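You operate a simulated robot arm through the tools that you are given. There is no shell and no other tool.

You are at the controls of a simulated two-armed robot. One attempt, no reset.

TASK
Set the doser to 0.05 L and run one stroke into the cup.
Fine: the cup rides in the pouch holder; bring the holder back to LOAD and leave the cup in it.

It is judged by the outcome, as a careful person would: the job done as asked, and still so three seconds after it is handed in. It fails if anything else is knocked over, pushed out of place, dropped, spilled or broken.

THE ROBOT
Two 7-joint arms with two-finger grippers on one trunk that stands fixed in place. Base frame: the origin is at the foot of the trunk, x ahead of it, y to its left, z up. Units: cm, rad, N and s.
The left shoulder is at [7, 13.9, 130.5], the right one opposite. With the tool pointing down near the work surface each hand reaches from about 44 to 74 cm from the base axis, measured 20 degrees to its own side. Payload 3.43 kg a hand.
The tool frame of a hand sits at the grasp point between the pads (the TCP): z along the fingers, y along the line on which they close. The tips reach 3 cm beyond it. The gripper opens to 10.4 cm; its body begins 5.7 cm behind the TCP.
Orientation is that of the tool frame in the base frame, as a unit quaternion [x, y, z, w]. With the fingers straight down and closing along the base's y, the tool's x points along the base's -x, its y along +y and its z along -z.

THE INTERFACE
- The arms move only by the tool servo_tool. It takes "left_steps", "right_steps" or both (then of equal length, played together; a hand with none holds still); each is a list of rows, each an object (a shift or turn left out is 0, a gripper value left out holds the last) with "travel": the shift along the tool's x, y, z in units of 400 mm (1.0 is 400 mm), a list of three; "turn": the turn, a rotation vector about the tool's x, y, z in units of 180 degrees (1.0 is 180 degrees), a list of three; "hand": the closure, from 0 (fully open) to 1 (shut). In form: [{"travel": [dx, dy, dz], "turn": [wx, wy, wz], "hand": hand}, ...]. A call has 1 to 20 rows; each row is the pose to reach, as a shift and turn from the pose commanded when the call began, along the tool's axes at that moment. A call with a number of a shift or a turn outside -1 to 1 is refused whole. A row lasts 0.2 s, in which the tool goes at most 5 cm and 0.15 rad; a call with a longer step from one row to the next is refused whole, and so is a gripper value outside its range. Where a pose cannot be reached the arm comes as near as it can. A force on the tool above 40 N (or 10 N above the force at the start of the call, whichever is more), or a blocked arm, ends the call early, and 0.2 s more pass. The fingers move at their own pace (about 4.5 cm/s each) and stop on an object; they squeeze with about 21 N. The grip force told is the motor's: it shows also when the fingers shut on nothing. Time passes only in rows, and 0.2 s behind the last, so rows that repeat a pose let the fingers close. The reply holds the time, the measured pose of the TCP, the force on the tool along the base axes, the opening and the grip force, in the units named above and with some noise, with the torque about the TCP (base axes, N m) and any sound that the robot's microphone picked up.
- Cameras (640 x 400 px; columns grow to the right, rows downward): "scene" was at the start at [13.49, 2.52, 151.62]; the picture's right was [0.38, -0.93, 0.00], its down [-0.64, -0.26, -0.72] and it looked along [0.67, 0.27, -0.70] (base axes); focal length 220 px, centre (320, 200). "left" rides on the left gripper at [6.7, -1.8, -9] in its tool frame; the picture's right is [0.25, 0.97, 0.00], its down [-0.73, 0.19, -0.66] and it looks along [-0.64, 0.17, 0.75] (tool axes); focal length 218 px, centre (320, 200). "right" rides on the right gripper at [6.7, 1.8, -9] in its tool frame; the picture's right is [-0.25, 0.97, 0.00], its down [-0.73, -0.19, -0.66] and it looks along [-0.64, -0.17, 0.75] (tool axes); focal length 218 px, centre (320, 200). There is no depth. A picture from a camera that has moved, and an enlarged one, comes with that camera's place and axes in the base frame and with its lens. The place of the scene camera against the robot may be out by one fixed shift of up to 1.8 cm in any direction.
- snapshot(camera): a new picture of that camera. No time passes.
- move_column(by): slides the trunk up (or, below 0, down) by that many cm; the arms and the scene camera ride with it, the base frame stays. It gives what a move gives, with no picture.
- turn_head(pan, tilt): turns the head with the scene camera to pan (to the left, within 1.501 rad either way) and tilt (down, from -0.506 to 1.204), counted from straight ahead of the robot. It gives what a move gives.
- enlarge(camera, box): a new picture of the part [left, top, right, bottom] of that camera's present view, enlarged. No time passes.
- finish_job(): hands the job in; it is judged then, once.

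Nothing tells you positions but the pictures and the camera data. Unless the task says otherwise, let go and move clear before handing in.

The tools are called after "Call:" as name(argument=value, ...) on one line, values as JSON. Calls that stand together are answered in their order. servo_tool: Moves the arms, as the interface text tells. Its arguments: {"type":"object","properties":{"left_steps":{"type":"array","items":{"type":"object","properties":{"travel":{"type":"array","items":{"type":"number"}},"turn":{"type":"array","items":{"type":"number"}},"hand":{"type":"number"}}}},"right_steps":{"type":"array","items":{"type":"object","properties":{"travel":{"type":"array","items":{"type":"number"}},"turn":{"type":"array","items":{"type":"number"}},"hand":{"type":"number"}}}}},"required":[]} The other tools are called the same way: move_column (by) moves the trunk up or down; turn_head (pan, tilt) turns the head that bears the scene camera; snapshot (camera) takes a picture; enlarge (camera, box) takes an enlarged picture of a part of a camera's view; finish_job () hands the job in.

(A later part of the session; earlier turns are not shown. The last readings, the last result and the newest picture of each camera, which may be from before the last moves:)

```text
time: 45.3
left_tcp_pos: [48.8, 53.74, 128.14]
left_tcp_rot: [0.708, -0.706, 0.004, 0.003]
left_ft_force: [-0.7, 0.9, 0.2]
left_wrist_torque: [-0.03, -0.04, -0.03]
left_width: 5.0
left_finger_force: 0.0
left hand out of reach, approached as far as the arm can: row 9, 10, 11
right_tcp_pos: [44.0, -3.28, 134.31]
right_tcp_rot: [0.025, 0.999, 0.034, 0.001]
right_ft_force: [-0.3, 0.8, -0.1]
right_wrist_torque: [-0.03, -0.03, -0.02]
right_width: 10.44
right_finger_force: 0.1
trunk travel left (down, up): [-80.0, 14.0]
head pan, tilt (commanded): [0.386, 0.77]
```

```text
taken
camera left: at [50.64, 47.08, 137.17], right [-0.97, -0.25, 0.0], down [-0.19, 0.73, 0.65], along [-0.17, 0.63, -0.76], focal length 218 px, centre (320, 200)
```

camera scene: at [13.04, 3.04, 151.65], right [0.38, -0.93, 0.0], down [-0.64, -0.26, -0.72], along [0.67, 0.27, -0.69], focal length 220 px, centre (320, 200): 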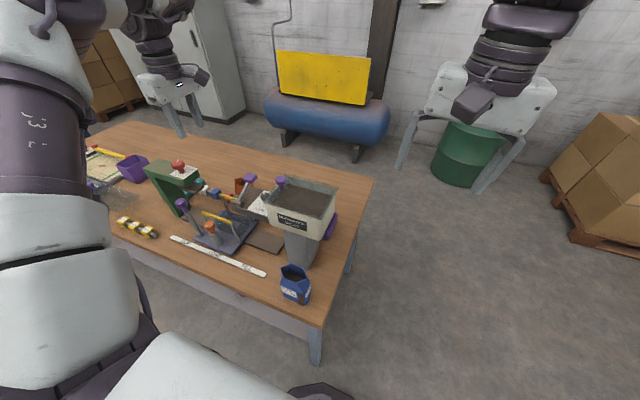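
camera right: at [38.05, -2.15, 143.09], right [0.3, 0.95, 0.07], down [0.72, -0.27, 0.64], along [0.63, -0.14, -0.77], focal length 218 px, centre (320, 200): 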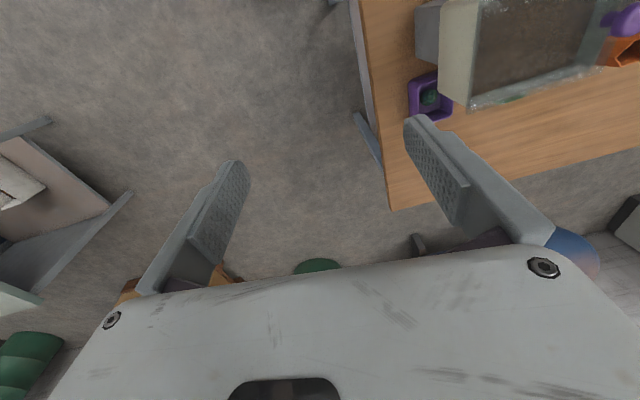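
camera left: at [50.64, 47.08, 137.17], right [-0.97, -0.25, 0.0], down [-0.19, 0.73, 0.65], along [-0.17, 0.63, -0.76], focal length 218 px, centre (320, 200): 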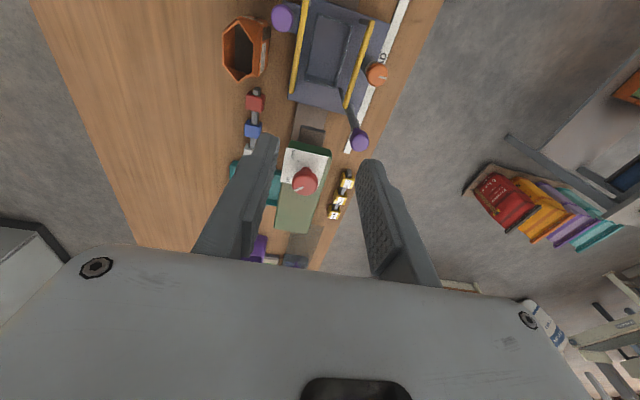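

Call:
servo_tool(left_steps=[{"travel": [0.025, -0.075, 0.0]}, {"travel": [0.06, -0.15, 0.06]}, {"travel": [0.12, -0.225, 0.13]}, {"travel": [0.18, -0.28, 0.2]}, {"travel": [0.208, -0.3, 0.24]}])

Call:
snapshot(camera="scene")

```text
time: 46.5
left_tcp_pos: [57.64, 50.25, 115.83]
left_tcp_rot: [-0.699, 0.715, -0.011, 0.002]
left_ft_force: [0.6, -0.1, -0.3]
left_wrist_torque: [-0.01, 0.01, 0.02]
left_width: 4.99
left_finger_force: 0.0
left hand out of reach, approached as far as the arm can: row 1, 2, 3, 4, 5
right_tcp_pos: [44.64, -3.59, 134.12]
right_tcp_rot: [0.026, 0.999, 0.037, -0.001]
right_ft_force: [0.2, 0.0, -0.4]
right_wrist_torque: [-0.01, 0.0, -0.03]
right_width: 10.4
right_finger_force: 0.1
trunk travel left (down, up): [-80.0, 14.0]
head pan, tilt (commanded): [0.386, 0.77]
```

```text
taken
camera scene: at [13.59, 2.51, 151.61], right [0.38, -0.93, 0.0], down [-0.65, -0.26, -0.72], along [0.67, 0.27, -0.7], focal length 220 px, centre (320, 200)
```

scene: 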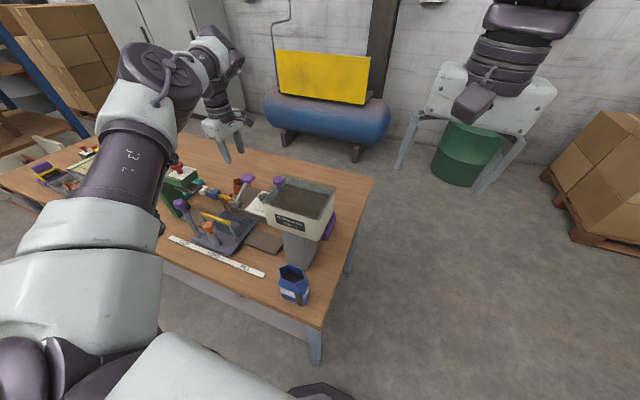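

The opposite yaw hits a wrist limit instead. I return to the nominal yaw, try extending there, and see how far the arm really goes.

Call:
servo_tool(left_steps=[{"travel": [0, 0.02, -0.03], "turn": [0, 0, 0.0455]}, {"travel": [0, 0.04, -0.06], "turn": [0, 0, 0.091]}, {"travel": [0, 0.06, -0.09], "turn": [0, 0, 0.1365]}, {"travel": [0, 0.08, -0.1], "turn": [0, 0, 0.182]}, {"travel": [0, 0.08, -0.1], "turn": [0, 0, 0.2275]}, {"travel": [0, 0.08, -0.1], "turn": [0, 0, 0.273]}, {"travel": [0, 0.08, -0.1], "turn": [0, 0, 0.3185]}, {"travel": [0, 0.08, -0.1], "turn": [0, 0, 0.364]}, {"travel": [0, 0.08, -0.1], "turn": [0, 0, 0.4095]}, {"travel": [0, 0.08, -0.1], "turn": [0, 0, 0.455]}, {"travel": [0, 0.08, -0.1], "turn": [0, 0, 0.495]}])

Call:
servo_tool(left_steps=[{"travel": [-0.08, -0.04, 0.0]}, {"travel": [-0.13, -0.08, 0.0]}, {"travel": [-0.165, -0.12, 0.0]}, {"travel": [-0.165, -0.155, 0.0]}, {"travel": [-0.165, -0.155, 0.0]}])

Call:
snapshot(camera="scene")

```text
time: 48.9
left_tcp_pos: [54.61, 50.3, 119.83]
left_tcp_rot: [-0.008, 1.0, 0.0, 0.0]
left_ft_force: [0.0, 0.4, 0.0]
left_wrist_torque: [-0.03, 0.01, -0.01]
left_width: 5.0
left_finger_force: 0.0
right_tcp_pos: [44.47, -3.71, 134.07]
right_tcp_rot: [0.026, 0.999, 0.037, 0.0]
right_ft_force: [0.2, 0.1, -0.9]
right_wrist_torque: [0.03, 0.01, -0.02]
right_width: 10.41
right_finger_force: 0.0
trunk travel left (down, up): [-80.0, 14.0]
head pan, tilt (commanded): [0.386, 0.77]
```

```text
time: 50.1
left_tcp_pos: [57.47, 45.09, 118.54]
left_tcp_rot: [-0.008, 1.0, 0.0, 0.001]
left_ft_force: [-0.3, -0.2, -0.2]
left_wrist_torque: [-0.01, 0.02, 0.04]
left_width: 5.0
left_finger_force: 0.0
left hand out of reach, approached as far as the arm can: row 1, 2, 3, 4, 5
right_tcp_pos: [44.47, -3.75, 134.21]
right_tcp_rot: [0.026, 0.999, 0.037, 0.0]
right_ft_force: [-0.3, -0.3, -0.7]
right_wrist_torque: [0.02, -0.01, 0.02]
right_width: 10.4
right_finger_force: 0.0
trunk travel left (down, up): [-80.0, 14.0]
head pan, tilt (commanded): [0.386, 0.77]
```

```text
taken
camera scene: at [13.51, 2.5, 151.62], right [0.38, -0.93, 0.0], down [-0.64, -0.26, -0.72], along [0.67, 0.27, -0.7], focal length 220 px, centre (320, 200)
```

scene: 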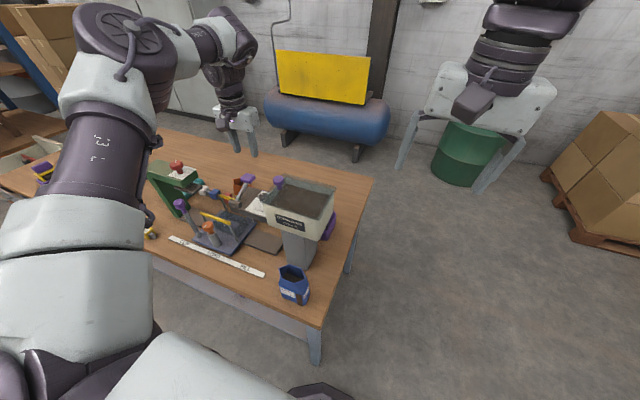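

Reach seems tied to the present arm posture. I test by swinging the hand over to a lower y (high above the hopper) to see whether the arm extends farther from there.

Call:
servo_tool(left_steps=[{"travel": [0.05, -0.07, -0.08]}, {"travel": [0.08, -0.17, -0.15]}, {"travel": [0.08, -0.28, -0.17]}, {"travel": [0.08, -0.39, -0.17]}, {"travel": [0.06, -0.49, -0.17]}])

Call:
servo_tool(left_steps=[{"travel": [-0.1, 0, 0]}, {"travel": [-0.2, 0, 0.03]}, {"travel": [-0.3, 0, 0.06]}, {"travel": [-0.3, 0, 0.06]}])

Call:
snapshot(camera="scene")

```text
refused: row 2 steps farther than a row can; nothing moved
```

```text
time: 51.1
left_tcp_pos: [58.98, 44.49, 114.59]
left_tcp_rot: [-0.009, 1.0, 0.0, 0.002]
left_ft_force: [-0.4, -0.2, 0.4]
left_wrist_torque: [-0.02, -0.01, -0.04]
left_width: 4.98
left_finger_force: 0.1
left hand out of reach, approached as far as the arm can: row 1, 2, 3, 4
right_tcp_pos: [44.27, -3.66, 134.29]
right_tcp_rot: [0.025, 0.999, 0.036, 0.001]
right_ft_force: [0.2, -0.9, -0.1]
right_wrist_torque: [-0.01, -0.01, -0.02]
right_width: 10.39
right_finger_force: 0.1
trunk travel left (down, up): [-80.0, 14.0]
head pan, tilt (commanded): [0.386, 0.77]
```

```text
taken
camera scene: at [13.34, 2.5, 151.64], right [0.38, -0.93, 0.0], down [-0.64, -0.26, -0.72], along [0.67, 0.27, -0.7], focal length 220 px, centre (320, 200)
```

scene: 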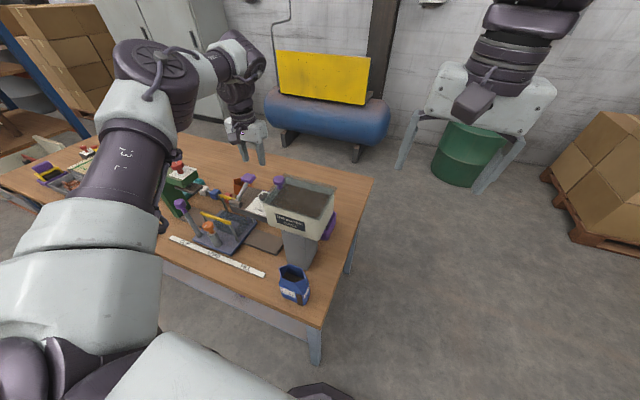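

Important: I must not chain moves that depend on each other. The arm is fine and clear. I now back up, raise the trunk, and return to the +Y yaw; I will make the vertical approach to the cup with the trunk so the reach stays the same.

Call:
servo_tool(left_steps=[{"travel": [0.02, 0.0, -0.1]}, {"travel": [0.09, 0.03, -0.16]}, {"travel": [0.175, 0.0625, -0.16]}])

```text
time: 51.9
left_tcp_pos: [52.04, 47.0, 121.02]
left_tcp_rot: [-0.01, 1.0, -0.002, 0.002]
left_ft_force: [-0.8, -0.1, -0.5]
left_wrist_torque: [-0.03, -0.04, -0.01]
left_width: 5.01
left_finger_force: 0.0
left hand out of reach, approached as far as the arm can: row 1
right_tcp_pos: [44.33, -3.32, 134.3]
right_tcp_rot: [0.025, 0.999, 0.035, 0.001]
right_ft_force: [-1.1, 0.7, 0.5]
right_wrist_torque: [-0.02, -0.01, 0.02]
right_width: 10.39
right_finger_force: 0.1
trunk travel left (down, up): [-80.0, 14.0]
head pan, tilt (commanded): [0.386, 0.77]
```

Call:
move_column(by=6)

Call:
servo_tool(left_steps=[{"turn": [0, 0, 0.046]}, {"turn": [0, 0, 0.092]}, {"turn": [0, 0, 0.138]}, {"turn": [0, 0, 0.184]}, {"turn": [0, 0, 0.23]}, {"turn": [0, 0, 0.276]}, {"turn": [0, 0, 0.322]}, {"turn": [0, 0, 0.368]}, {"turn": [0, 0, 0.414]}, {"turn": [0, 0, 0.46]}, {"turn": [0, 0, 0.506]}])

```text
time: 52.9
left_tcp_pos: [52.36, 46.62, 126.94]
left_tcp_rot: [-0.009, 1.0, 0.0, 0.001]
left_ft_force: [0.3, -0.3, 0.6]
left_wrist_torque: [-0.01, 0.03, -0.03]
left_width: 4.99
left_finger_force: 0.2
right_tcp_pos: [44.54, -3.61, 140.2]
right_tcp_rot: [0.025, 0.999, 0.037, 0.0]
right_ft_force: [0.4, -0.6, 0.0]
right_wrist_torque: [0.03, 0.03, 0.01]
right_width: 10.43
right_finger_force: 0.0
trunk travel left (down, up): [-86.0, 8.0]
head pan, tilt (commanded): [0.386, 0.77]
```

```text
time: 55.3
left_tcp_pos: [52.24, 46.61, 126.9]
left_tcp_rot: [0.709, 0.706, 0.0, 0.001]
left_ft_force: [-0.3, 1.5, -0.3]
left_wrist_torque: [-0.06, -0.03, 0.03]
left_width: 4.98
left_finger_force: 0.0
right_tcp_pos: [44.43, -3.64, 140.12]
right_tcp_rot: [0.025, 0.999, 0.035, 0.0]
right_ft_force: [0.5, 0.1, -0.3]
right_wrist_torque: [-0.02, 0.01, -0.01]
right_width: 10.39
right_finger_force: 0.0
trunk travel left (down, up): [-86.0, 8.0]
head pan, tilt (commanded): [0.386, 0.77]
```

Call:
servo_tool(left_steps=[{"travel": [-0.02, 0.1, 0.05]}, {"travel": [-0.05, 0.17, 0.12]}, {"travel": [-0.09, 0.2, 0.2]}, {"travel": [-0.11, 0.201, 0.26]}, {"travel": [-0.11, 0.201, 0.26]}])

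Call:
enlarge(camera="left", box=[240, 20, 440, 160])

```text
time: 56.5
left_tcp_pos: [60.18, 42.17, 116.44]
left_tcp_rot: [0.708, 0.707, 0.002, 0.003]
left_ft_force: [-0.5, -0.2, 0.1]
left_wrist_torque: [0.0, -0.02, -0.01]
left_width: 4.99
left_finger_force: 0.0
left hand out of reach, approached as far as the arm can: row 2, 3, 4, 5
right_tcp_pos: [44.58, -3.66, 140.12]
right_tcp_rot: [0.026, 0.999, 0.036, -0.001]
right_ft_force: [0.3, 0.3, -0.1]
right_wrist_torque: [0.0, 0.02, -0.03]
right_width: 10.4
right_finger_force: 0.2
trunk travel left (down, up): [-86.0, 8.0]
head pan, tilt (commanded): [0.386, 0.77]
```

```text
2.86 times, centred on (340, 90) of left
camera zoom: at [58.41, 48.77, 125.42], right [0.97, 0.25, 0.0], down [0.19, -0.73, 0.66], along [0.17, -0.64, -0.75], focal length 624 px, centre (263, 514)
```

zoom: 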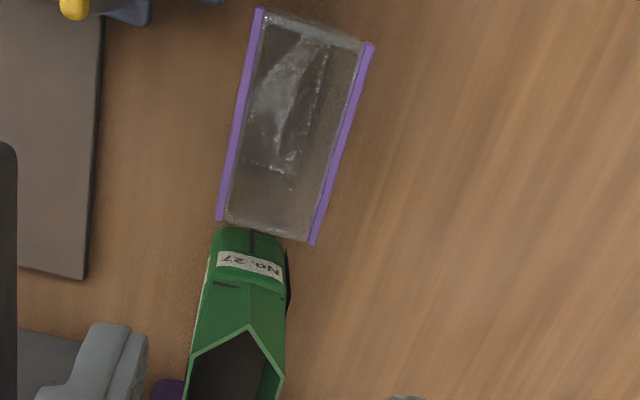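

The hand reached (60.2, 42.2, 116.4), right over the cup's near end. I open to 7.3 cm and lower with the trunk in two stages.

Call:
servo_tool(left_steps=[{"hand": 0.3}, {"hand": 0.3}, {"hand": 0.3}])

Call:
move_column(by=-12)

Call:
snapshot(camera="left")

Call:
enlarge(camera="left", box=[220, 40, 420, 180])

Call:
snapshot(camera="scene")

```text
time: 57.3
left_tcp_pos: [60.0, 42.07, 116.59]
left_tcp_rot: [0.707, 0.707, 0.001, 0.003]
left_ft_force: [-0.7, 0.6, -0.4]
left_wrist_torque: [-0.02, 0.01, 0.01]
left_width: 7.27
left_finger_force: 0.1
right_tcp_pos: [44.46, -3.76, 140.27]
right_tcp_rot: [0.026, 0.999, 0.036, 0.001]
right_ft_force: [0.1, -0.2, 0.1]
right_wrist_torque: [0.0, -0.02, 0.01]
right_width: 10.42
right_finger_force: 0.1
trunk travel left (down, up): [-86.0, 8.0]
head pan, tilt (commanded): [0.386, 0.77]
```

```text
time: 58.8
left_tcp_pos: [59.97, 42.21, 104.5]
left_tcp_rot: [0.707, 0.707, 0.002, 0.003]
left_ft_force: [0.4, -0.1, -0.6]
left_wrist_torque: [0.03, 0.02, -0.02]
left_width: 7.3
left_finger_force: 0.0
right_tcp_pos: [44.41, -3.54, 128.18]
right_tcp_rot: [0.026, 0.999, 0.037, 0.001]
right_ft_force: [-0.1, -0.1, -1.1]
right_wrist_torque: [-0.01, 0.01, -0.01]
right_width: 10.4
right_finger_force: 0.0
trunk travel left (down, up): [-74.0, 20.0]
head pan, tilt (commanded): [0.386, 0.77]
```

```text
taken
camera left: at [58.23, 48.75, 113.57], right [0.97, 0.25, 0.01], down [0.19, -0.73, 0.66], along [0.17, -0.64, -0.75], focal length 218 px, centre (320, 200)
```

left: 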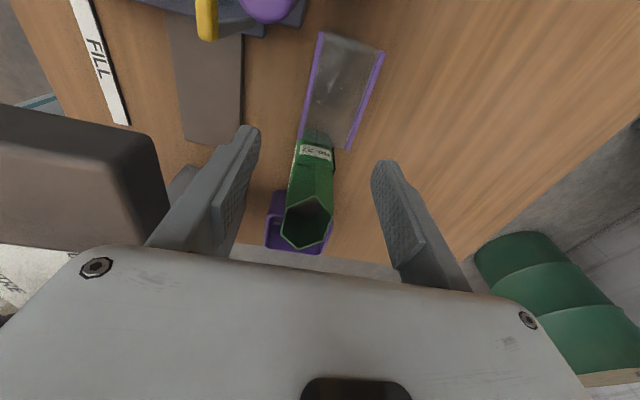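

```text
2.86 times, centred on (320, 110) of left
camera zoom: at [58.23, 48.75, 113.57], right [0.97, 0.25, 0.01], down [0.19, -0.73, 0.66], along [0.17, -0.64, -0.75], focal length 624 px, centre (320, 457)
```

zoom: 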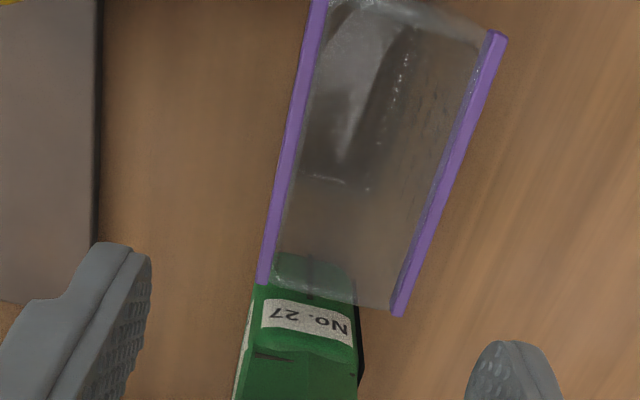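

```text
taken
camera scene: at [13.47, 2.51, 145.63], right [0.38, -0.93, 0.0], down [-0.64, -0.26, -0.72], along [0.67, 0.27, -0.7], focal length 220 px, centre (320, 200)
```

scene: 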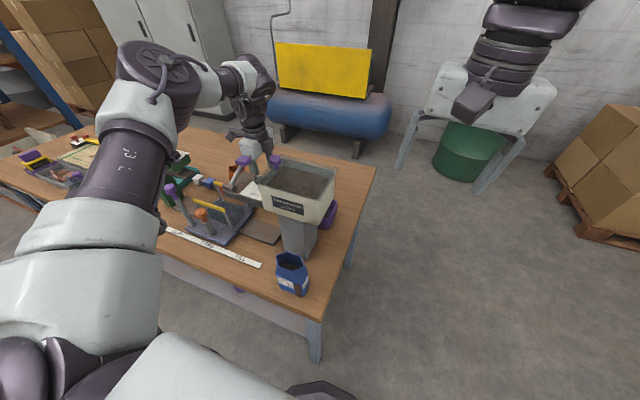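

The fingers straddle the cup with room on both sides. I lower the last 7 cm with the trunk.

Call:
move_column(by=-4)

Call:
move_column(by=-3.2)

Call:
snapshot(camera="left")

Call:
enlarge(camera="scene", box=[190, 90, 350, 220])

```text
time: 59.6
left_tcp_pos: [59.84, 42.13, 100.57]
left_tcp_rot: [0.708, 0.707, 0.001, 0.003]
left_ft_force: [-1.1, 0.1, -0.2]
left_wrist_torque: [-0.02, -0.02, -0.03]
left_width: 7.28
left_finger_force: 0.1
right_tcp_pos: [44.47, -3.68, 124.03]
right_tcp_rot: [0.026, 0.999, 0.037, 0.0]
right_ft_force: [-1.0, -0.6, -1.4]
right_wrist_torque: [0.0, -0.02, -0.05]
right_width: 10.4
right_finger_force: 0.0
trunk travel left (down, up): [-70.0, 24.0]
head pan, tilt (commanded): [0.386, 0.77]
```

```text
time: 60.4
left_tcp_pos: [60.01, 42.19, 97.37]
left_tcp_rot: [0.708, 0.706, 0.002, 0.003]
left_ft_force: [0.3, -0.6, 0.8]
left_wrist_torque: [-0.01, 0.0, 0.02]
left_width: 7.26
left_finger_force: 0.1
right_tcp_pos: [44.43, -3.54, 121.06]
right_tcp_rot: [0.025, 0.999, 0.037, 0.0]
right_ft_force: [0.6, 0.1, 0.7]
right_wrist_torque: [0.05, -0.01, -0.02]
right_width: 10.4
right_finger_force: 0.1
trunk travel left (down, up): [-66.8, 27.2]
head pan, tilt (commanded): [0.386, 0.77]
```

```text
taken
camera left: at [58.22, 48.75, 106.37], right [0.97, 0.25, 0.01], down [0.19, -0.73, 0.66], along [0.17, -0.64, -0.75], focal length 218 px, centre (320, 200)
```

left: 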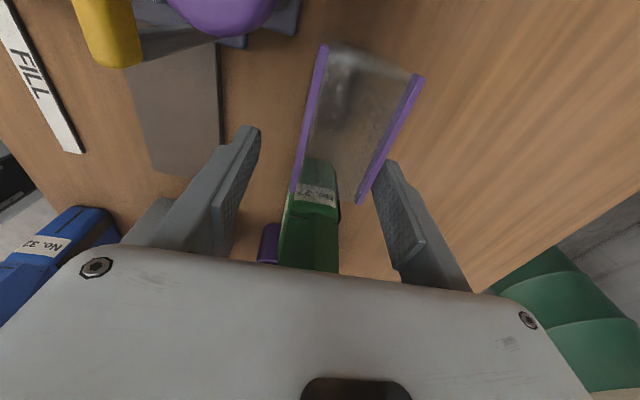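

```text
3.08 times, centred on (270, 155) of scene
camera zoom: at [13.45, 2.51, 138.42], right [0.38, -0.93, 0.0], down [-0.64, -0.26, -0.72], along [0.67, 0.27, -0.7], focal length 677 px, centre (474, 338)
```

zoom: 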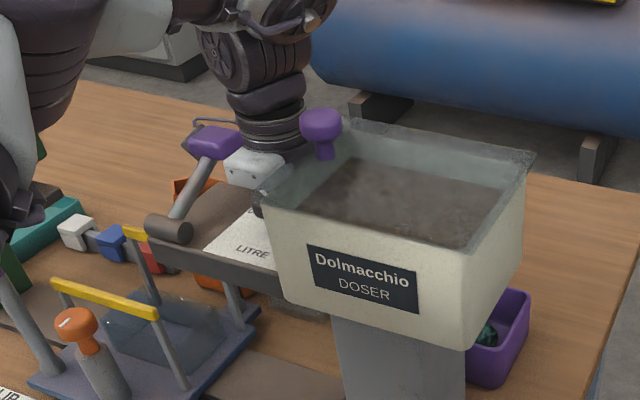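

Call:
enlarge(camera="left", box=[200, 60, 440, 220])

```text
2.50 times, centred on (320, 140) of left
camera zoom: at [58.22, 48.75, 106.37], right [0.97, 0.25, 0.01], down [0.19, -0.73, 0.66], along [0.17, -0.64, -0.75], focal length 546 px, centre (320, 350)
```

zoom: 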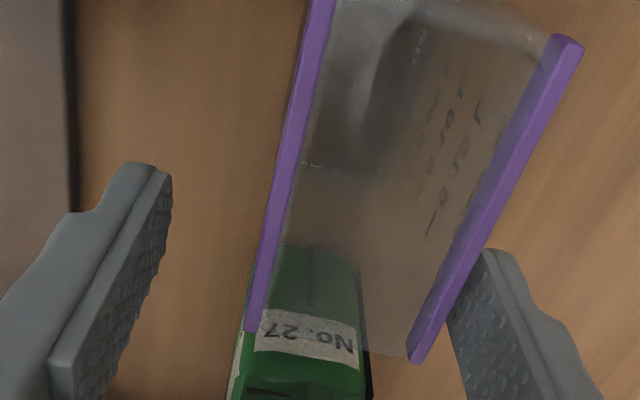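

The rear finger sits just outside the rear strip and the front one has room. I close slowly so the cup is drawn gently into the grip.

Call:
servo_tool(left_steps=[{"hand": 0.34}, {"hand": 0.38}, {"hand": 0.42}, {"hand": 0.46}, {"hand": 0.5}, {"hand": 0.54}, {"hand": 0.58}, {"hand": 0.62}, {"hand": 0.66}, {"hand": 0.7}, {"hand": 0.75}, {"hand": 0.75}])

Call:
snapshot(camera="left")

Call:
enlarge(camera="left", box=[200, 60, 440, 220])

```text
time: 63.0
left_tcp_pos: [59.89, 42.18, 97.35]
left_tcp_rot: [0.708, 0.707, 0.002, 0.003]
left_ft_force: [0.4, 0.7, 0.8]
left_wrist_torque: [0.0, -0.01, 0.01]
left_width: 4.4
left_finger_force: 21.3
right_tcp_pos: [44.51, -3.64, 121.07]
right_tcp_rot: [0.026, 0.999, 0.036, 0.0]
right_ft_force: [-0.8, 0.1, -0.4]
right_wrist_torque: [0.02, -0.01, -0.01]
right_width: 10.4
right_finger_force: 0.0
trunk travel left (down, up): [-66.8, 27.2]
head pan, tilt (commanded): [0.386, 0.77]
```

```text
taken
camera left: at [58.26, 48.76, 106.33], right [0.97, 0.25, 0.01], down [0.19, -0.73, 0.66], along [0.17, -0.64, -0.75], focal length 218 px, centre (320, 200)
```

left: 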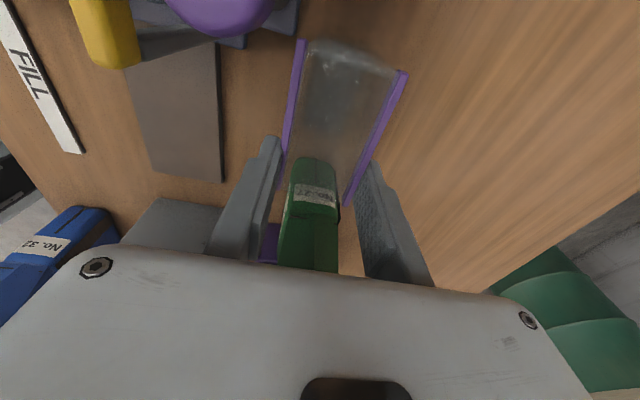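

```text
2.50 times, centred on (320, 140) of left
camera zoom: at [58.26, 48.76, 106.33], right [0.97, 0.25, 0.01], down [0.19, -0.73, 0.66], along [0.17, -0.64, -0.75], focal length 546 px, centre (320, 350)
```

zoom: 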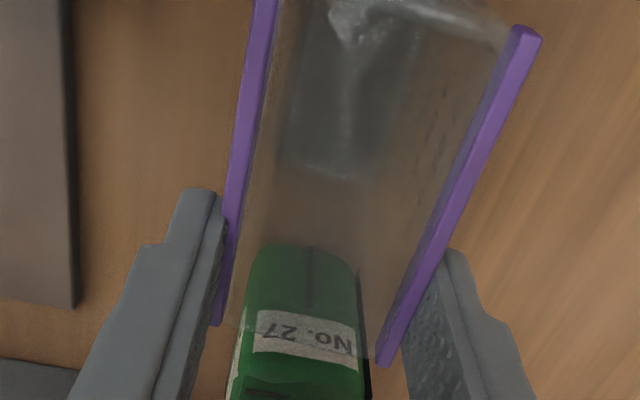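

The cup is held at its strips (4.4 cm, 21 N). I lift a little with the trunk and check the hold.

Call:
move_column(by=3)

Call:
enlarge(camera="left", box=[200, 20, 440, 220])

```text
time: 63.8
left_tcp_pos: [59.92, 42.18, 100.33]
left_tcp_rot: [0.708, 0.706, 0.002, 0.003]
left_ft_force: [-0.3, 0.7, -0.5]
left_wrist_torque: [-0.01, 0.03, 0.03]
left_width: 4.4
left_finger_force: 21.1
right_tcp_pos: [44.53, -3.62, 123.87]
right_tcp_rot: [0.025, 0.999, 0.036, 0.0]
right_ft_force: [0.0, -0.4, -0.4]
right_wrist_torque: [0.01, 0.0, 0.01]
right_width: 10.38
right_finger_force: 0.1
trunk travel left (down, up): [-69.8, 24.2]
head pan, tilt (commanded): [0.386, 0.77]
```

```text
2.00 times, centred on (320, 120) of left
camera zoom: at [58.28, 48.77, 109.32], right [0.97, 0.25, 0.01], down [0.19, -0.73, 0.66], along [0.17, -0.64, -0.75], focal length 436 px, centre (320, 360)
```

zoom: 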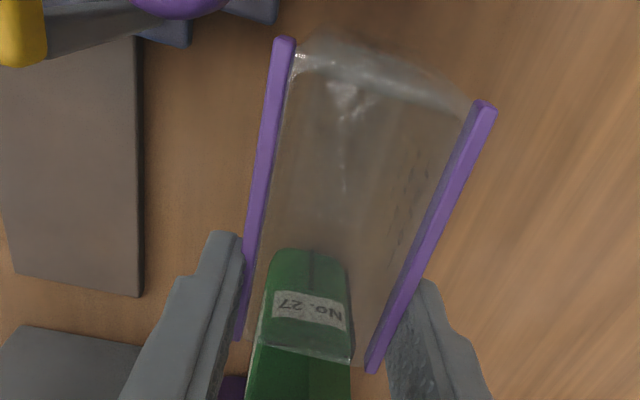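

The cup comes up steadily with the hand. I lift it clear with the trunk.

Call:
move_column(by=14)

Call:
snapshot(camera="left")

Call:
enlarge(camera="scene", box=[170, 90, 350, 240])

```text
time: 65.4
left_tcp_pos: [59.93, 42.16, 114.28]
left_tcp_rot: [0.708, 0.706, 0.002, 0.003]
left_ft_force: [0.2, 0.0, -1.0]
left_wrist_torque: [0.0, -0.02, -0.04]
left_width: 4.37
left_finger_force: 21.0
right_tcp_pos: [44.37, -3.72, 138.01]
right_tcp_rot: [0.025, 0.999, 0.036, 0.0]
right_ft_force: [0.3, 0.6, 0.5]
right_wrist_torque: [0.03, -0.01, -0.01]
right_width: 10.4
right_finger_force: 0.1
trunk travel left (down, up): [-83.8, 10.2]
head pan, tilt (commanded): [0.386, 0.77]
```

```text
taken
camera left: at [58.27, 48.77, 123.32], right [0.97, 0.25, 0.01], down [0.19, -0.73, 0.66], along [0.17, -0.64, -0.75], focal length 218 px, centre (320, 200)
```

left: 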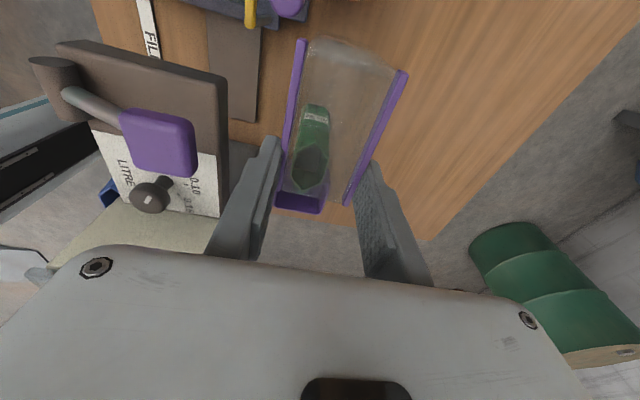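

```text
2.67 times, centred on (260, 165) of scene
camera zoom: at [13.52, 2.53, 155.41], right [0.38, -0.93, 0.0], down [-0.64, -0.26, -0.72], along [0.67, 0.27, -0.7], focal length 587 px, centre (480, 293)
```

zoom: 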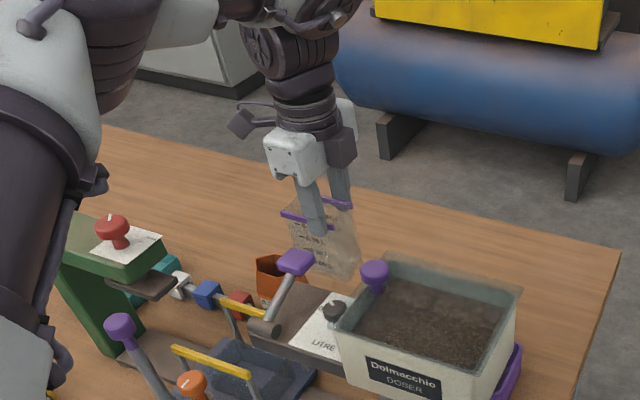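

The cup is lifted clear with its bottom at about z=103. I carry it around the lever handle to above the holder's pocket at about (48, 52).

Call:
servo_tool(left_steps=[{"travel": [0.04, -0.025, 0]}, {"travel": [0.075, -0.0475, 0]}, {"travel": [0.1325, -0.085, 0]}, {"travel": [0.16, -0.13, 0]}, {"travel": [0.1825, -0.1725, 0]}, {"travel": [0.2, -0.24, 0]}, {"travel": [0.204, -0.2975, 0]}, {"travel": [0.204, -0.2975, 0]}])

Call:
snapshot(camera="left")

Call:
enlarge(camera="scene", box=[170, 110, 330, 250])

```text
time: 67.2
left_tcp_pos: [48.3, 50.16, 114.24]
left_tcp_rot: [0.708, 0.706, 0.002, 0.003]
left_ft_force: [0.4, -0.3, -0.7]
left_wrist_torque: [-0.04, 0.02, 0.03]
left_width: 4.36
left_finger_force: 20.9
right_tcp_pos: [44.59, -3.64, 137.96]
right_tcp_rot: [0.026, 0.999, 0.037, 0.001]
right_ft_force: [0.2, 0.6, 0.3]
right_wrist_torque: [-0.02, 0.0, 0.04]
right_width: 10.4
right_finger_force: 0.1
trunk travel left (down, up): [-83.8, 10.2]
head pan, tilt (commanded): [0.386, 0.77]
```

```text
taken
camera left: at [46.57, 56.88, 123.22], right [0.97, 0.25, 0.01], down [0.19, -0.73, 0.66], along [0.17, -0.64, -0.75], focal length 218 px, centre (320, 200)
```

left: 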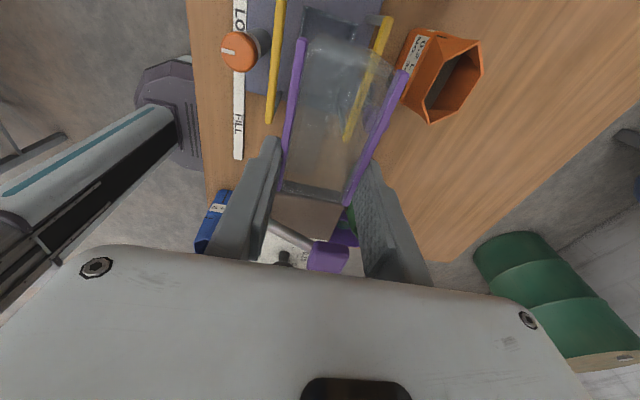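

```text
2.86 times, centred on (250, 180) of scene
camera zoom: at [13.59, 2.49, 155.41], right [0.38, -0.93, 0.0], down [-0.65, -0.26, -0.72], along [0.67, 0.27, -0.7], focal length 629 px, centre (520, 257)
```

zoom: 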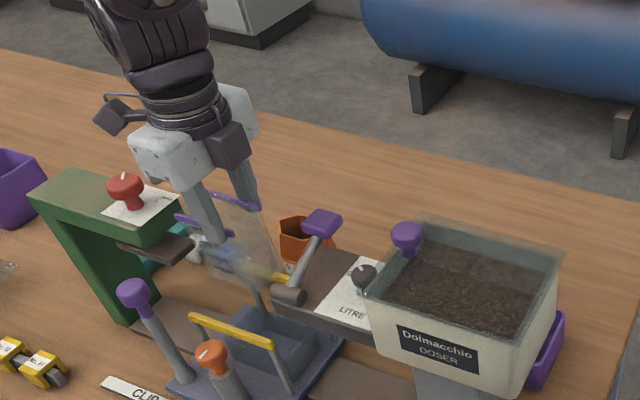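

The cup hangs at about (48.3, 52.3), very near the pocket centre. I nudge it and lower part way, then check against the bars and pocket.

Call:
servo_tool(left_steps=[{"travel": [-0.005, -0.007, 0.0]}, {"travel": [-0.005, -0.007, 0.05]}, {"travel": [-0.005, -0.007, 0.1]}, {"travel": [-0.005, -0.007, 0.15]}, {"travel": [-0.005, -0.007, 0.15]}])

Call:
snapshot(camera="left")

Call:
enlarge(camera="scene", box=[180, 150, 280, 250])

Call:
enlarge(camera="left", box=[200, 0, 440, 200])

```text
time: 68.4
left_tcp_pos: [47.68, 49.98, 108.18]
left_tcp_rot: [0.708, 0.706, 0.002, 0.003]
left_ft_force: [0.8, 0.1, -0.6]
left_wrist_torque: [-0.05, 0.0, 0.02]
left_width: 4.35
left_finger_force: 20.5
right_tcp_pos: [44.4, -3.61, 137.97]
right_tcp_rot: [0.025, 0.999, 0.036, 0.0]
right_ft_force: [-0.5, 0.3, 0.1]
right_wrist_torque: [0.0, 0.01, 0.03]
right_width: 10.42
right_finger_force: 0.1
trunk travel left (down, up): [-83.8, 10.2]
head pan, tilt (commanded): [0.386, 0.77]
```

```text
taken
camera left: at [46.1, 56.68, 117.12], right [0.97, 0.25, 0.01], down [0.19, -0.73, 0.66], along [0.17, -0.64, -0.75], focal length 218 px, centre (320, 200)
```

left: 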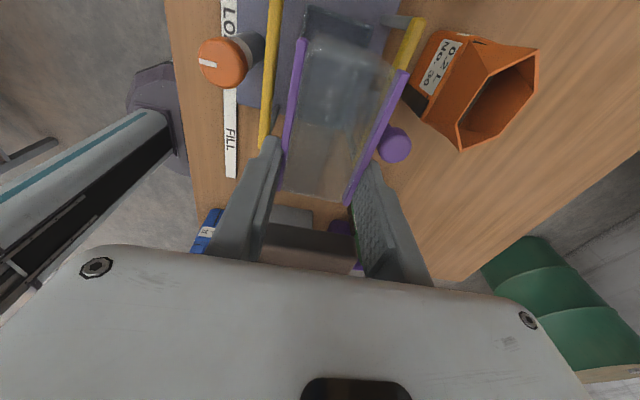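

```text
4.00 times, centred on (230, 200) of scene
camera zoom: at [13.48, 2.52, 155.42], right [0.38, -0.93, 0.0], down [-0.64, -0.26, -0.72], along [0.67, 0.27, -0.7], focal length 881 px, centre (680, 200)
```

zoom: 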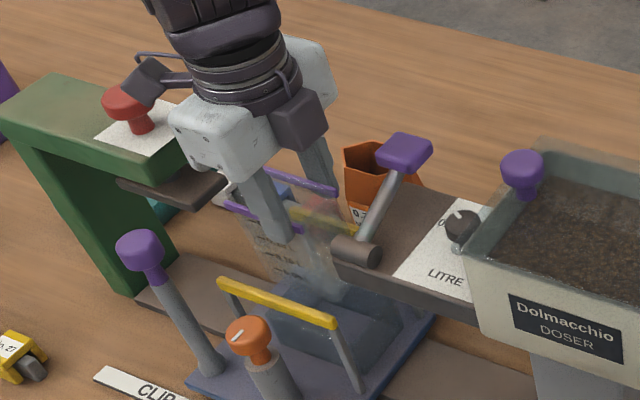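

```text
2.00 times, centred on (320, 100) of left
camera zoom: at [46.1, 56.68, 117.12], right [0.97, 0.25, 0.01], down [0.19, -0.73, 0.66], along [0.17, -0.64, -0.75], focal length 436 px, centre (320, 400)
```

zoom: 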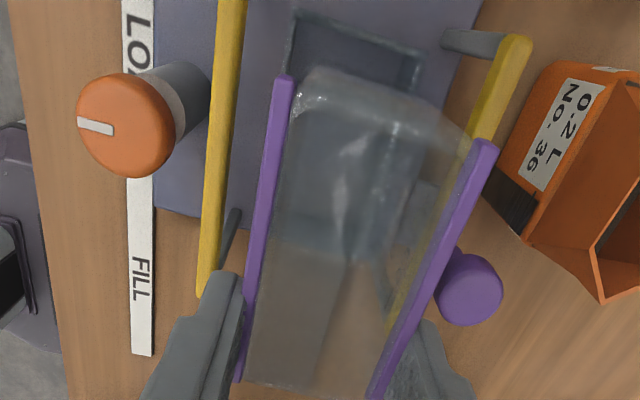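

Call:
servo_tool(left_steps=[{"travel": [0, 0, 0.03]}, {"travel": [0, 0, 0.06]}, {"travel": [0, 0, 0.09]}, {"travel": [0, 0, 0.11]}, {"travel": [0, 0, 0.125]}, {"travel": [0, 0, 0.14]}, {"travel": [0, 0, 0.15]}, {"travel": [0, 0, 0.15]}])

Call:
snapshot(camera="left")

Call:
enlarge(camera="scene", box=[180, 150, 280, 250])

```text
time: 70.2
left_tcp_pos: [47.93, 50.05, 102.3]
left_tcp_rot: [0.708, 0.707, 0.002, 0.004]
left_ft_force: [0.7, 0.1, -1.4]
left_wrist_torque: [0.0, -0.01, 0.03]
left_width: 4.34
left_finger_force: 20.7
right_tcp_pos: [44.47, -3.68, 137.99]
right_tcp_rot: [0.026, 0.999, 0.036, -0.001]
right_ft_force: [0.2, -0.6, 0.5]
right_wrist_torque: [-0.01, -0.02, 0.01]
right_width: 10.39
right_finger_force: 0.0
trunk travel left (down, up): [-83.8, 10.2]
head pan, tilt (commanded): [0.386, 0.77]
```

```text
taken
camera left: at [46.13, 56.72, 111.25], right [0.97, 0.25, 0.01], down [0.19, -0.73, 0.66], along [0.17, -0.64, -0.75], focal length 218 px, centre (320, 200)
```

left: 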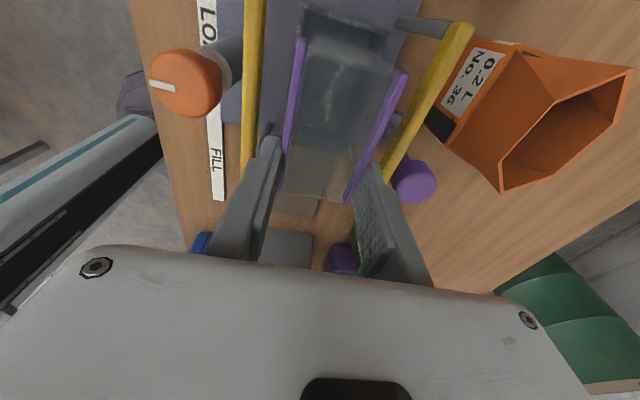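

```text
4.00 times, centred on (230, 200) of scene
camera zoom: at [13.5, 2.53, 155.42], right [0.38, -0.93, 0.0], down [-0.64, -0.26, -0.72], along [0.67, 0.27, -0.7], focal length 881 px, centre (680, 200)
```

zoom: 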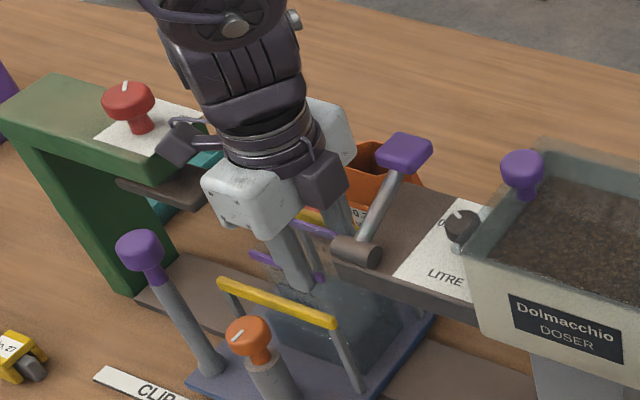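

Call:
enlarge(camera="left", box=[240, 0, 480, 200])

Call:
enlarge(camera="scene", box=[200, 190, 260, 240])

```text
2.00 times, centred on (360, 100) of left
camera zoom: at [46.13, 56.72, 111.25], right [0.97, 0.25, 0.01], down [0.19, -0.73, 0.66], along [0.17, -0.64, -0.75], focal length 436 px, centre (240, 400)
```

zoom: 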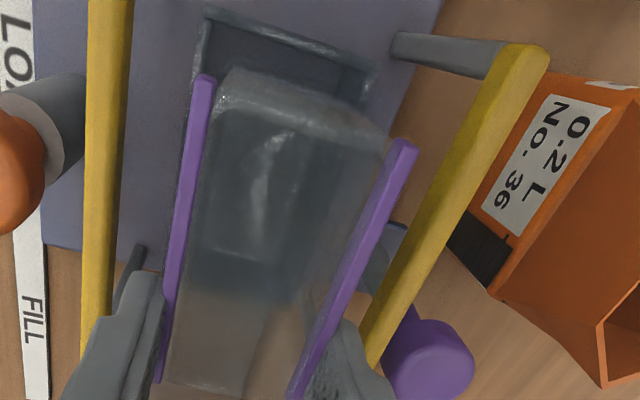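

```text
8.00 times, centred on (230, 215) of scene
camera zoom: at [13.5, 2.53, 155.42], right [0.38, -0.93, 0.0], down [-0.64, -0.26, -0.72], along [0.67, 0.27, -0.7], focal length 1761 px, centre (1040, 80)
```

zoom: 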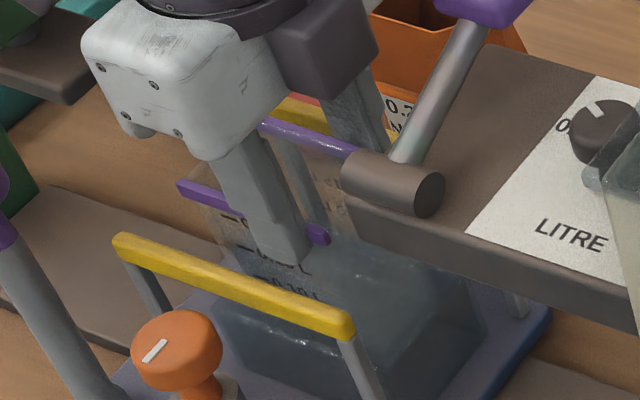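

The cup is centred between the bars and over the pocket. I lower it slowly, watching the force.

Call:
servo_tool(left_steps=[{"travel": [0, 0, 0.01]}, {"travel": [0, 0, 0.02]}, {"travel": [0, 0, 0.03]}, {"travel": [0, 0, 0.04]}, {"travel": [0, 0, 0.05]}, {"travel": [0, 0, 0.05]}])

```text
time: 71.6
left_tcp_pos: [47.95, 50.11, 100.34]
left_tcp_rot: [0.708, 0.706, 0.002, 0.003]
left_ft_force: [-0.3, -1.0, -0.8]
left_wrist_torque: [-0.03, -0.01, 0.02]
left_width: 4.33
left_finger_force: 20.3
right_tcp_pos: [44.41, -3.55, 138.07]
right_tcp_rot: [0.025, 0.999, 0.036, 0.0]
right_ft_force: [0.4, 0.1, 0.3]
right_wrist_torque: [0.0, 0.01, 0.0]
right_width: 10.39
right_finger_force: 0.1
trunk travel left (down, up): [-83.8, 10.2]
head pan, tilt (commanded): [0.386, 0.77]
```

Call:
servo_tool(left_steps=[{"travel": [0, 0, 0.006]}, {"travel": [0, 0, 0.012]}, {"travel": [0, 0, 0.018]}, {"travel": [0, 0, 0.024]}, {"travel": [0, 0, 0.024]}])

Call:
snapshot(camera="left")

```text
time: 72.8
left_tcp_pos: [48.01, 49.9, 99.56]
left_tcp_rot: [0.708, 0.706, 0.004, 0.003]
left_ft_force: [3.1, 2.0, 16.2]
left_wrist_torque: [0.19, 0.0, -0.03]
left_width: 4.31
left_finger_force: 20.8
right_tcp_pos: [44.32, -3.79, 137.97]
right_tcp_rot: [0.026, 0.999, 0.037, 0.0]
right_ft_force: [-0.3, 0.8, 0.2]
right_wrist_torque: [0.02, 0.0, -0.01]
right_width: 10.42
right_finger_force: 0.0
trunk travel left (down, up): [-83.8, 10.2]
head pan, tilt (commanded): [0.386, 0.77]
```

```text
taken
camera left: at [46.24, 56.62, 108.54], right [0.97, 0.25, 0.01], down [0.18, -0.73, 0.66], along [0.17, -0.64, -0.75], focal length 218 px, centre (320, 200)
```

left: 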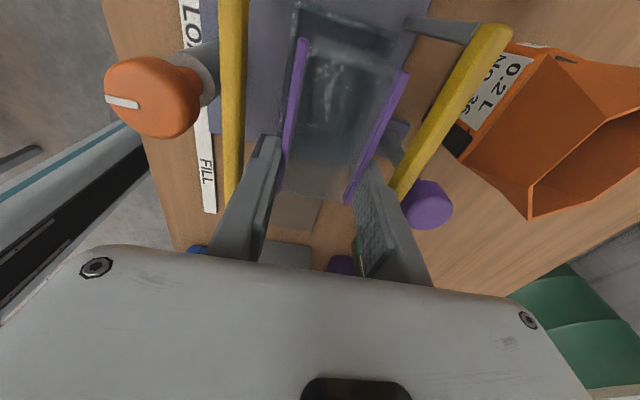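

The cup bottom has touched down at about z=88, which matches the pocket floor. I check the finger-to-bar gaps before releasing.

Call:
enlarge(camera="left", box=[180, 80, 480, 280])

Call:
enlarge(camera="scene", box=[200, 190, 260, 240])

```text
2.00 times, centred on (330, 180) of left
camera zoom: at [46.24, 56.62, 108.54], right [0.97, 0.25, 0.01], down [0.18, -0.73, 0.66], along [0.17, -0.64, -0.75], focal length 436 px, centre (300, 240)
```

zoom: 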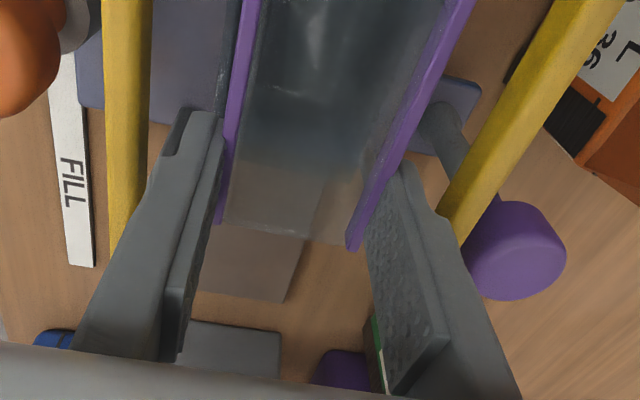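

```text
8.00 times, centred on (230, 215) of scene
camera zoom: at [13.4, 2.37, 155.45], right [0.38, -0.93, 0.0], down [-0.64, -0.26, -0.72], along [0.67, 0.27, -0.69], focal length 1761 px, centre (1040, 80)
```

zoom: 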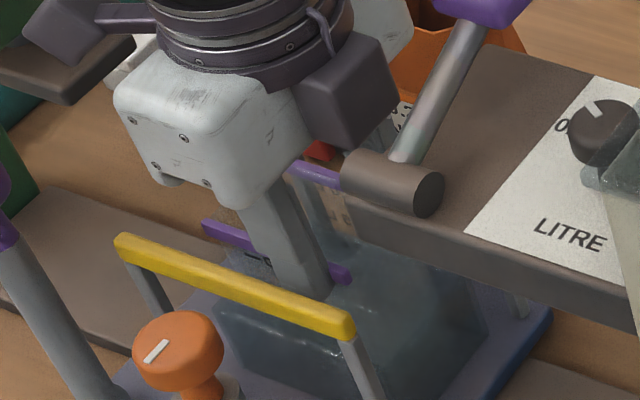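

The gaps allow opening to about 4.9 cm without touching the bars. I relax the downward push, open that much, and rise straight up.

Call:
servo_tool(left_steps=[{"travel": [0, 0, -0.003]}, {"travel": [0, 0, -0.003], "hand": 0.56}, {"travel": [0, 0, -0.003], "hand": 0.54}, {"travel": [0, 0, -0.003], "hand": 0.53}, {"travel": [0, 0, -0.003], "hand": 0.53}])

Call:
enlarge(camera="left", box=[180, 30, 480, 230])

```text
time: 74.0
left_tcp_pos: [47.91, 50.08, 99.36]
left_tcp_rot: [0.707, 0.707, 0.001, 0.003]
left_ft_force: [-0.4, 0.1, -0.7]
left_wrist_torque: [0.0, 0.02, 0.02]
left_width: 4.88
left_finger_force: 0.1
right_tcp_pos: [44.56, -3.61, 137.98]
right_tcp_rot: [0.025, 0.999, 0.036, 0.0]
right_ft_force: [-0.1, 0.7, 0.1]
right_wrist_torque: [-0.03, -0.03, 0.0]
right_width: 10.41
right_finger_force: 0.0
trunk travel left (down, up): [-83.8, 10.2]
head pan, tilt (commanded): [0.386, 0.77]
```

```text
2.00 times, centred on (330, 130) of left
camera zoom: at [46.18, 56.74, 108.45], right [0.97, 0.25, 0.01], down [0.19, -0.73, 0.66], along [0.17, -0.64, -0.75], focal length 436 px, centre (300, 340)
```

zoom: 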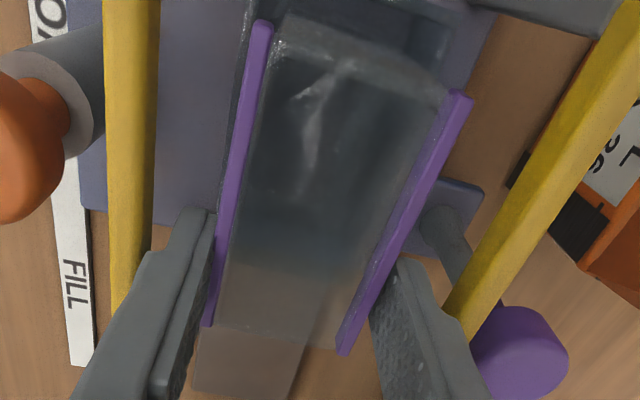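

The grip is released with no load. I rise slowly and check that the cup stays.

Call:
servo_tool(left_steps=[{"travel": [0, 0, -0.015]}, {"travel": [0, 0, -0.03]}, {"travel": [0, 0, -0.05]}, {"travel": [0, 0, -0.09]}, {"travel": [0, 0, -0.14]}, {"travel": [0, 0, -0.22]}, {"travel": [0, 0, -0.32]}, {"travel": [0, 0, -0.42]}, {"travel": [0, 0, -0.52]}])

Call:
snapshot(camera="left")

Call:
enlarge(camera="left", box=[220, 20, 420, 180])

Call:
enlarge(camera="scene", box=[160, 150, 300, 270])

```text
time: 76.0
left_tcp_pos: [47.53, 50.15, 120.46]
left_tcp_rot: [0.707, 0.707, 0.002, 0.003]
left_ft_force: [-0.2, -0.1, 0.1]
left_wrist_torque: [0.0, -0.02, -0.02]
left_width: 4.89
left_finger_force: 0.1
right_tcp_pos: [44.35, -3.65, 138.01]
right_tcp_rot: [0.026, 0.999, 0.037, 0.0]
right_ft_force: [0.0, -0.4, 0.4]
right_wrist_torque: [0.0, 0.01, 0.0]
right_width: 10.41
right_finger_force: 0.0
trunk travel left (down, up): [-83.8, 10.2]
head pan, tilt (commanded): [0.386, 0.77]
```

```text
taken
camera left: at [45.86, 56.8, 129.39], right [0.97, 0.25, 0.01], down [0.19, -0.73, 0.66], along [0.17, -0.64, -0.75], focal length 218 px, centre (320, 200)
```

left: 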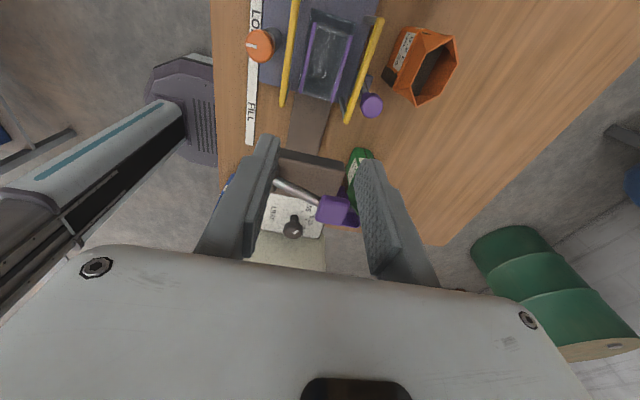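

```text
2.50 times, centred on (320, 100) of left
camera zoom: at [45.86, 56.8, 129.39], right [0.97, 0.25, 0.01], down [0.19, -0.73, 0.66], along [0.17, -0.64, -0.75], focal length 546 px, centre (320, 450)
```

zoom: 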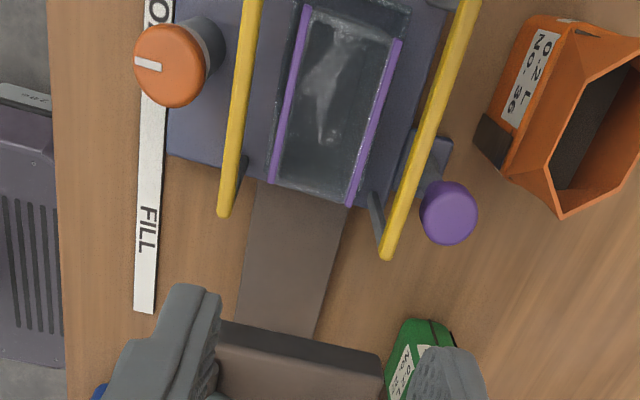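

```text
3.33 times, centred on (230, 210) of scene
camera zoom: at [13.4, 2.4, 155.42], right [0.38, -0.93, 0.0], down [-0.64, -0.26, -0.72], along [0.67, 0.27, -0.7], focal length 734 px, centre (620, 167)
```

zoom: 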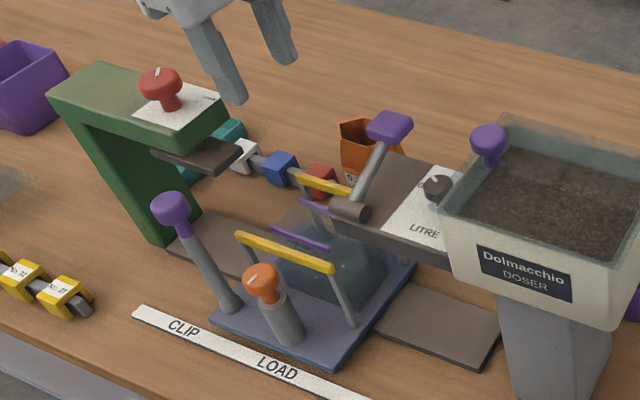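

The cup stands in the pocket and the holder is still at LOAD. Next I take hold of the tall purple post on the holder to slide it to FILL; I turn and move above it.

Call:
servo_tool(left_steps=[{"travel": [0.026, -0.017, 0.0], "turn": [0, 0, -0.0333]}, {"travel": [0.052, -0.034, 0.0], "turn": [0, 0, -0.0666]}, {"travel": [0.079, -0.052, 0.0], "turn": [0, 0, -0.1]}, {"travel": [0.105, -0.069, 0.0], "turn": [0, 0, -0.1333]}, {"travel": [0.131, -0.086, 0.0], "turn": [0, 0, -0.1666]}, {"travel": [0.157, -0.103, 0.0], "turn": [0, 0, -0.2]}, {"travel": [0.184, -0.121, 0.0], "turn": [0, 0, -0.2333]}, {"travel": [0.21, -0.138, 0.03], "turn": [0, 0, -0.2666]}, {"travel": [0.236, -0.155, 0.06], "turn": [0, 0, -0.3]}, {"travel": [0.2625, -0.1725, 0.09], "turn": [0, 0, -0.3333]}, {"travel": [0.2625, -0.1725, 0.09], "turn": [0, 0, -0.3333]}])

Call:
snapshot(camera="left")

Call:
snapshot(camera="scene")

```text
time: 78.4
left_tcp_pos: [40.83, 60.49, 116.55]
left_tcp_rot: [0.259, 0.966, 0.0, 0.004]
left_ft_force: [0.8, -0.1, -0.1]
left_wrist_torque: [0.01, -0.03, -0.02]
left_width: 4.87
left_finger_force: 0.0
right_tcp_pos: [44.51, -3.68, 138.03]
right_tcp_rot: [0.025, 0.999, 0.037, 0.0]
right_ft_force: [-0.4, -0.3, 0.0]
right_wrist_torque: [0.0, 0.01, 0.01]
right_width: 10.39
right_finger_force: 0.0
trunk travel left (down, up): [-83.8, 10.2]
head pan, tilt (commanded): [0.386, 0.77]
```

```text
taken
camera left: at [34.23, 62.34, 125.54], right [0.26, 0.96, 0.0], down [0.72, -0.2, 0.66], along [0.64, -0.17, -0.75], focal length 218 px, centre (320, 200)
```

left: 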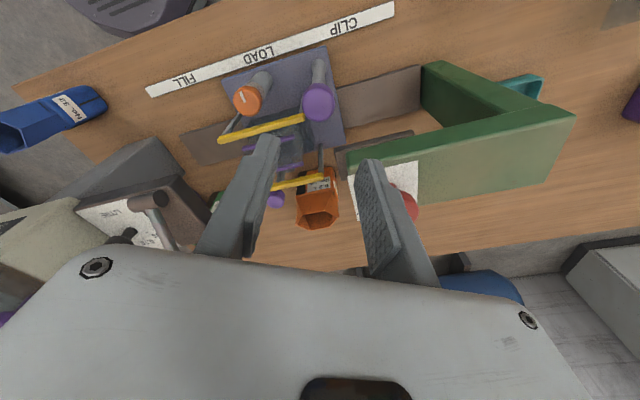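

```text
taken
camera scene: at [13.51, 2.5, 155.42], right [0.38, -0.93, 0.0], down [-0.64, -0.26, -0.72], along [0.67, 0.27, -0.7], focal length 220 px, centre (320, 200)
```

scene: 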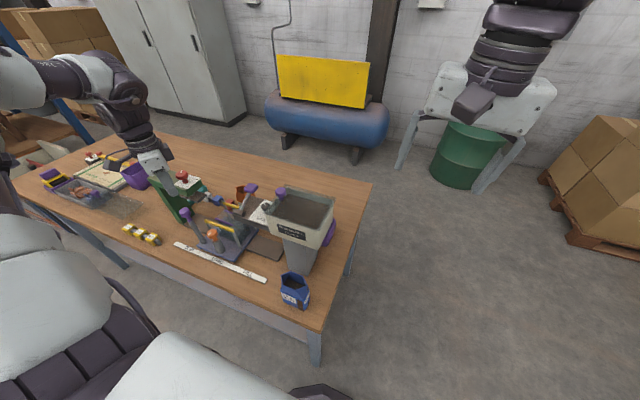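

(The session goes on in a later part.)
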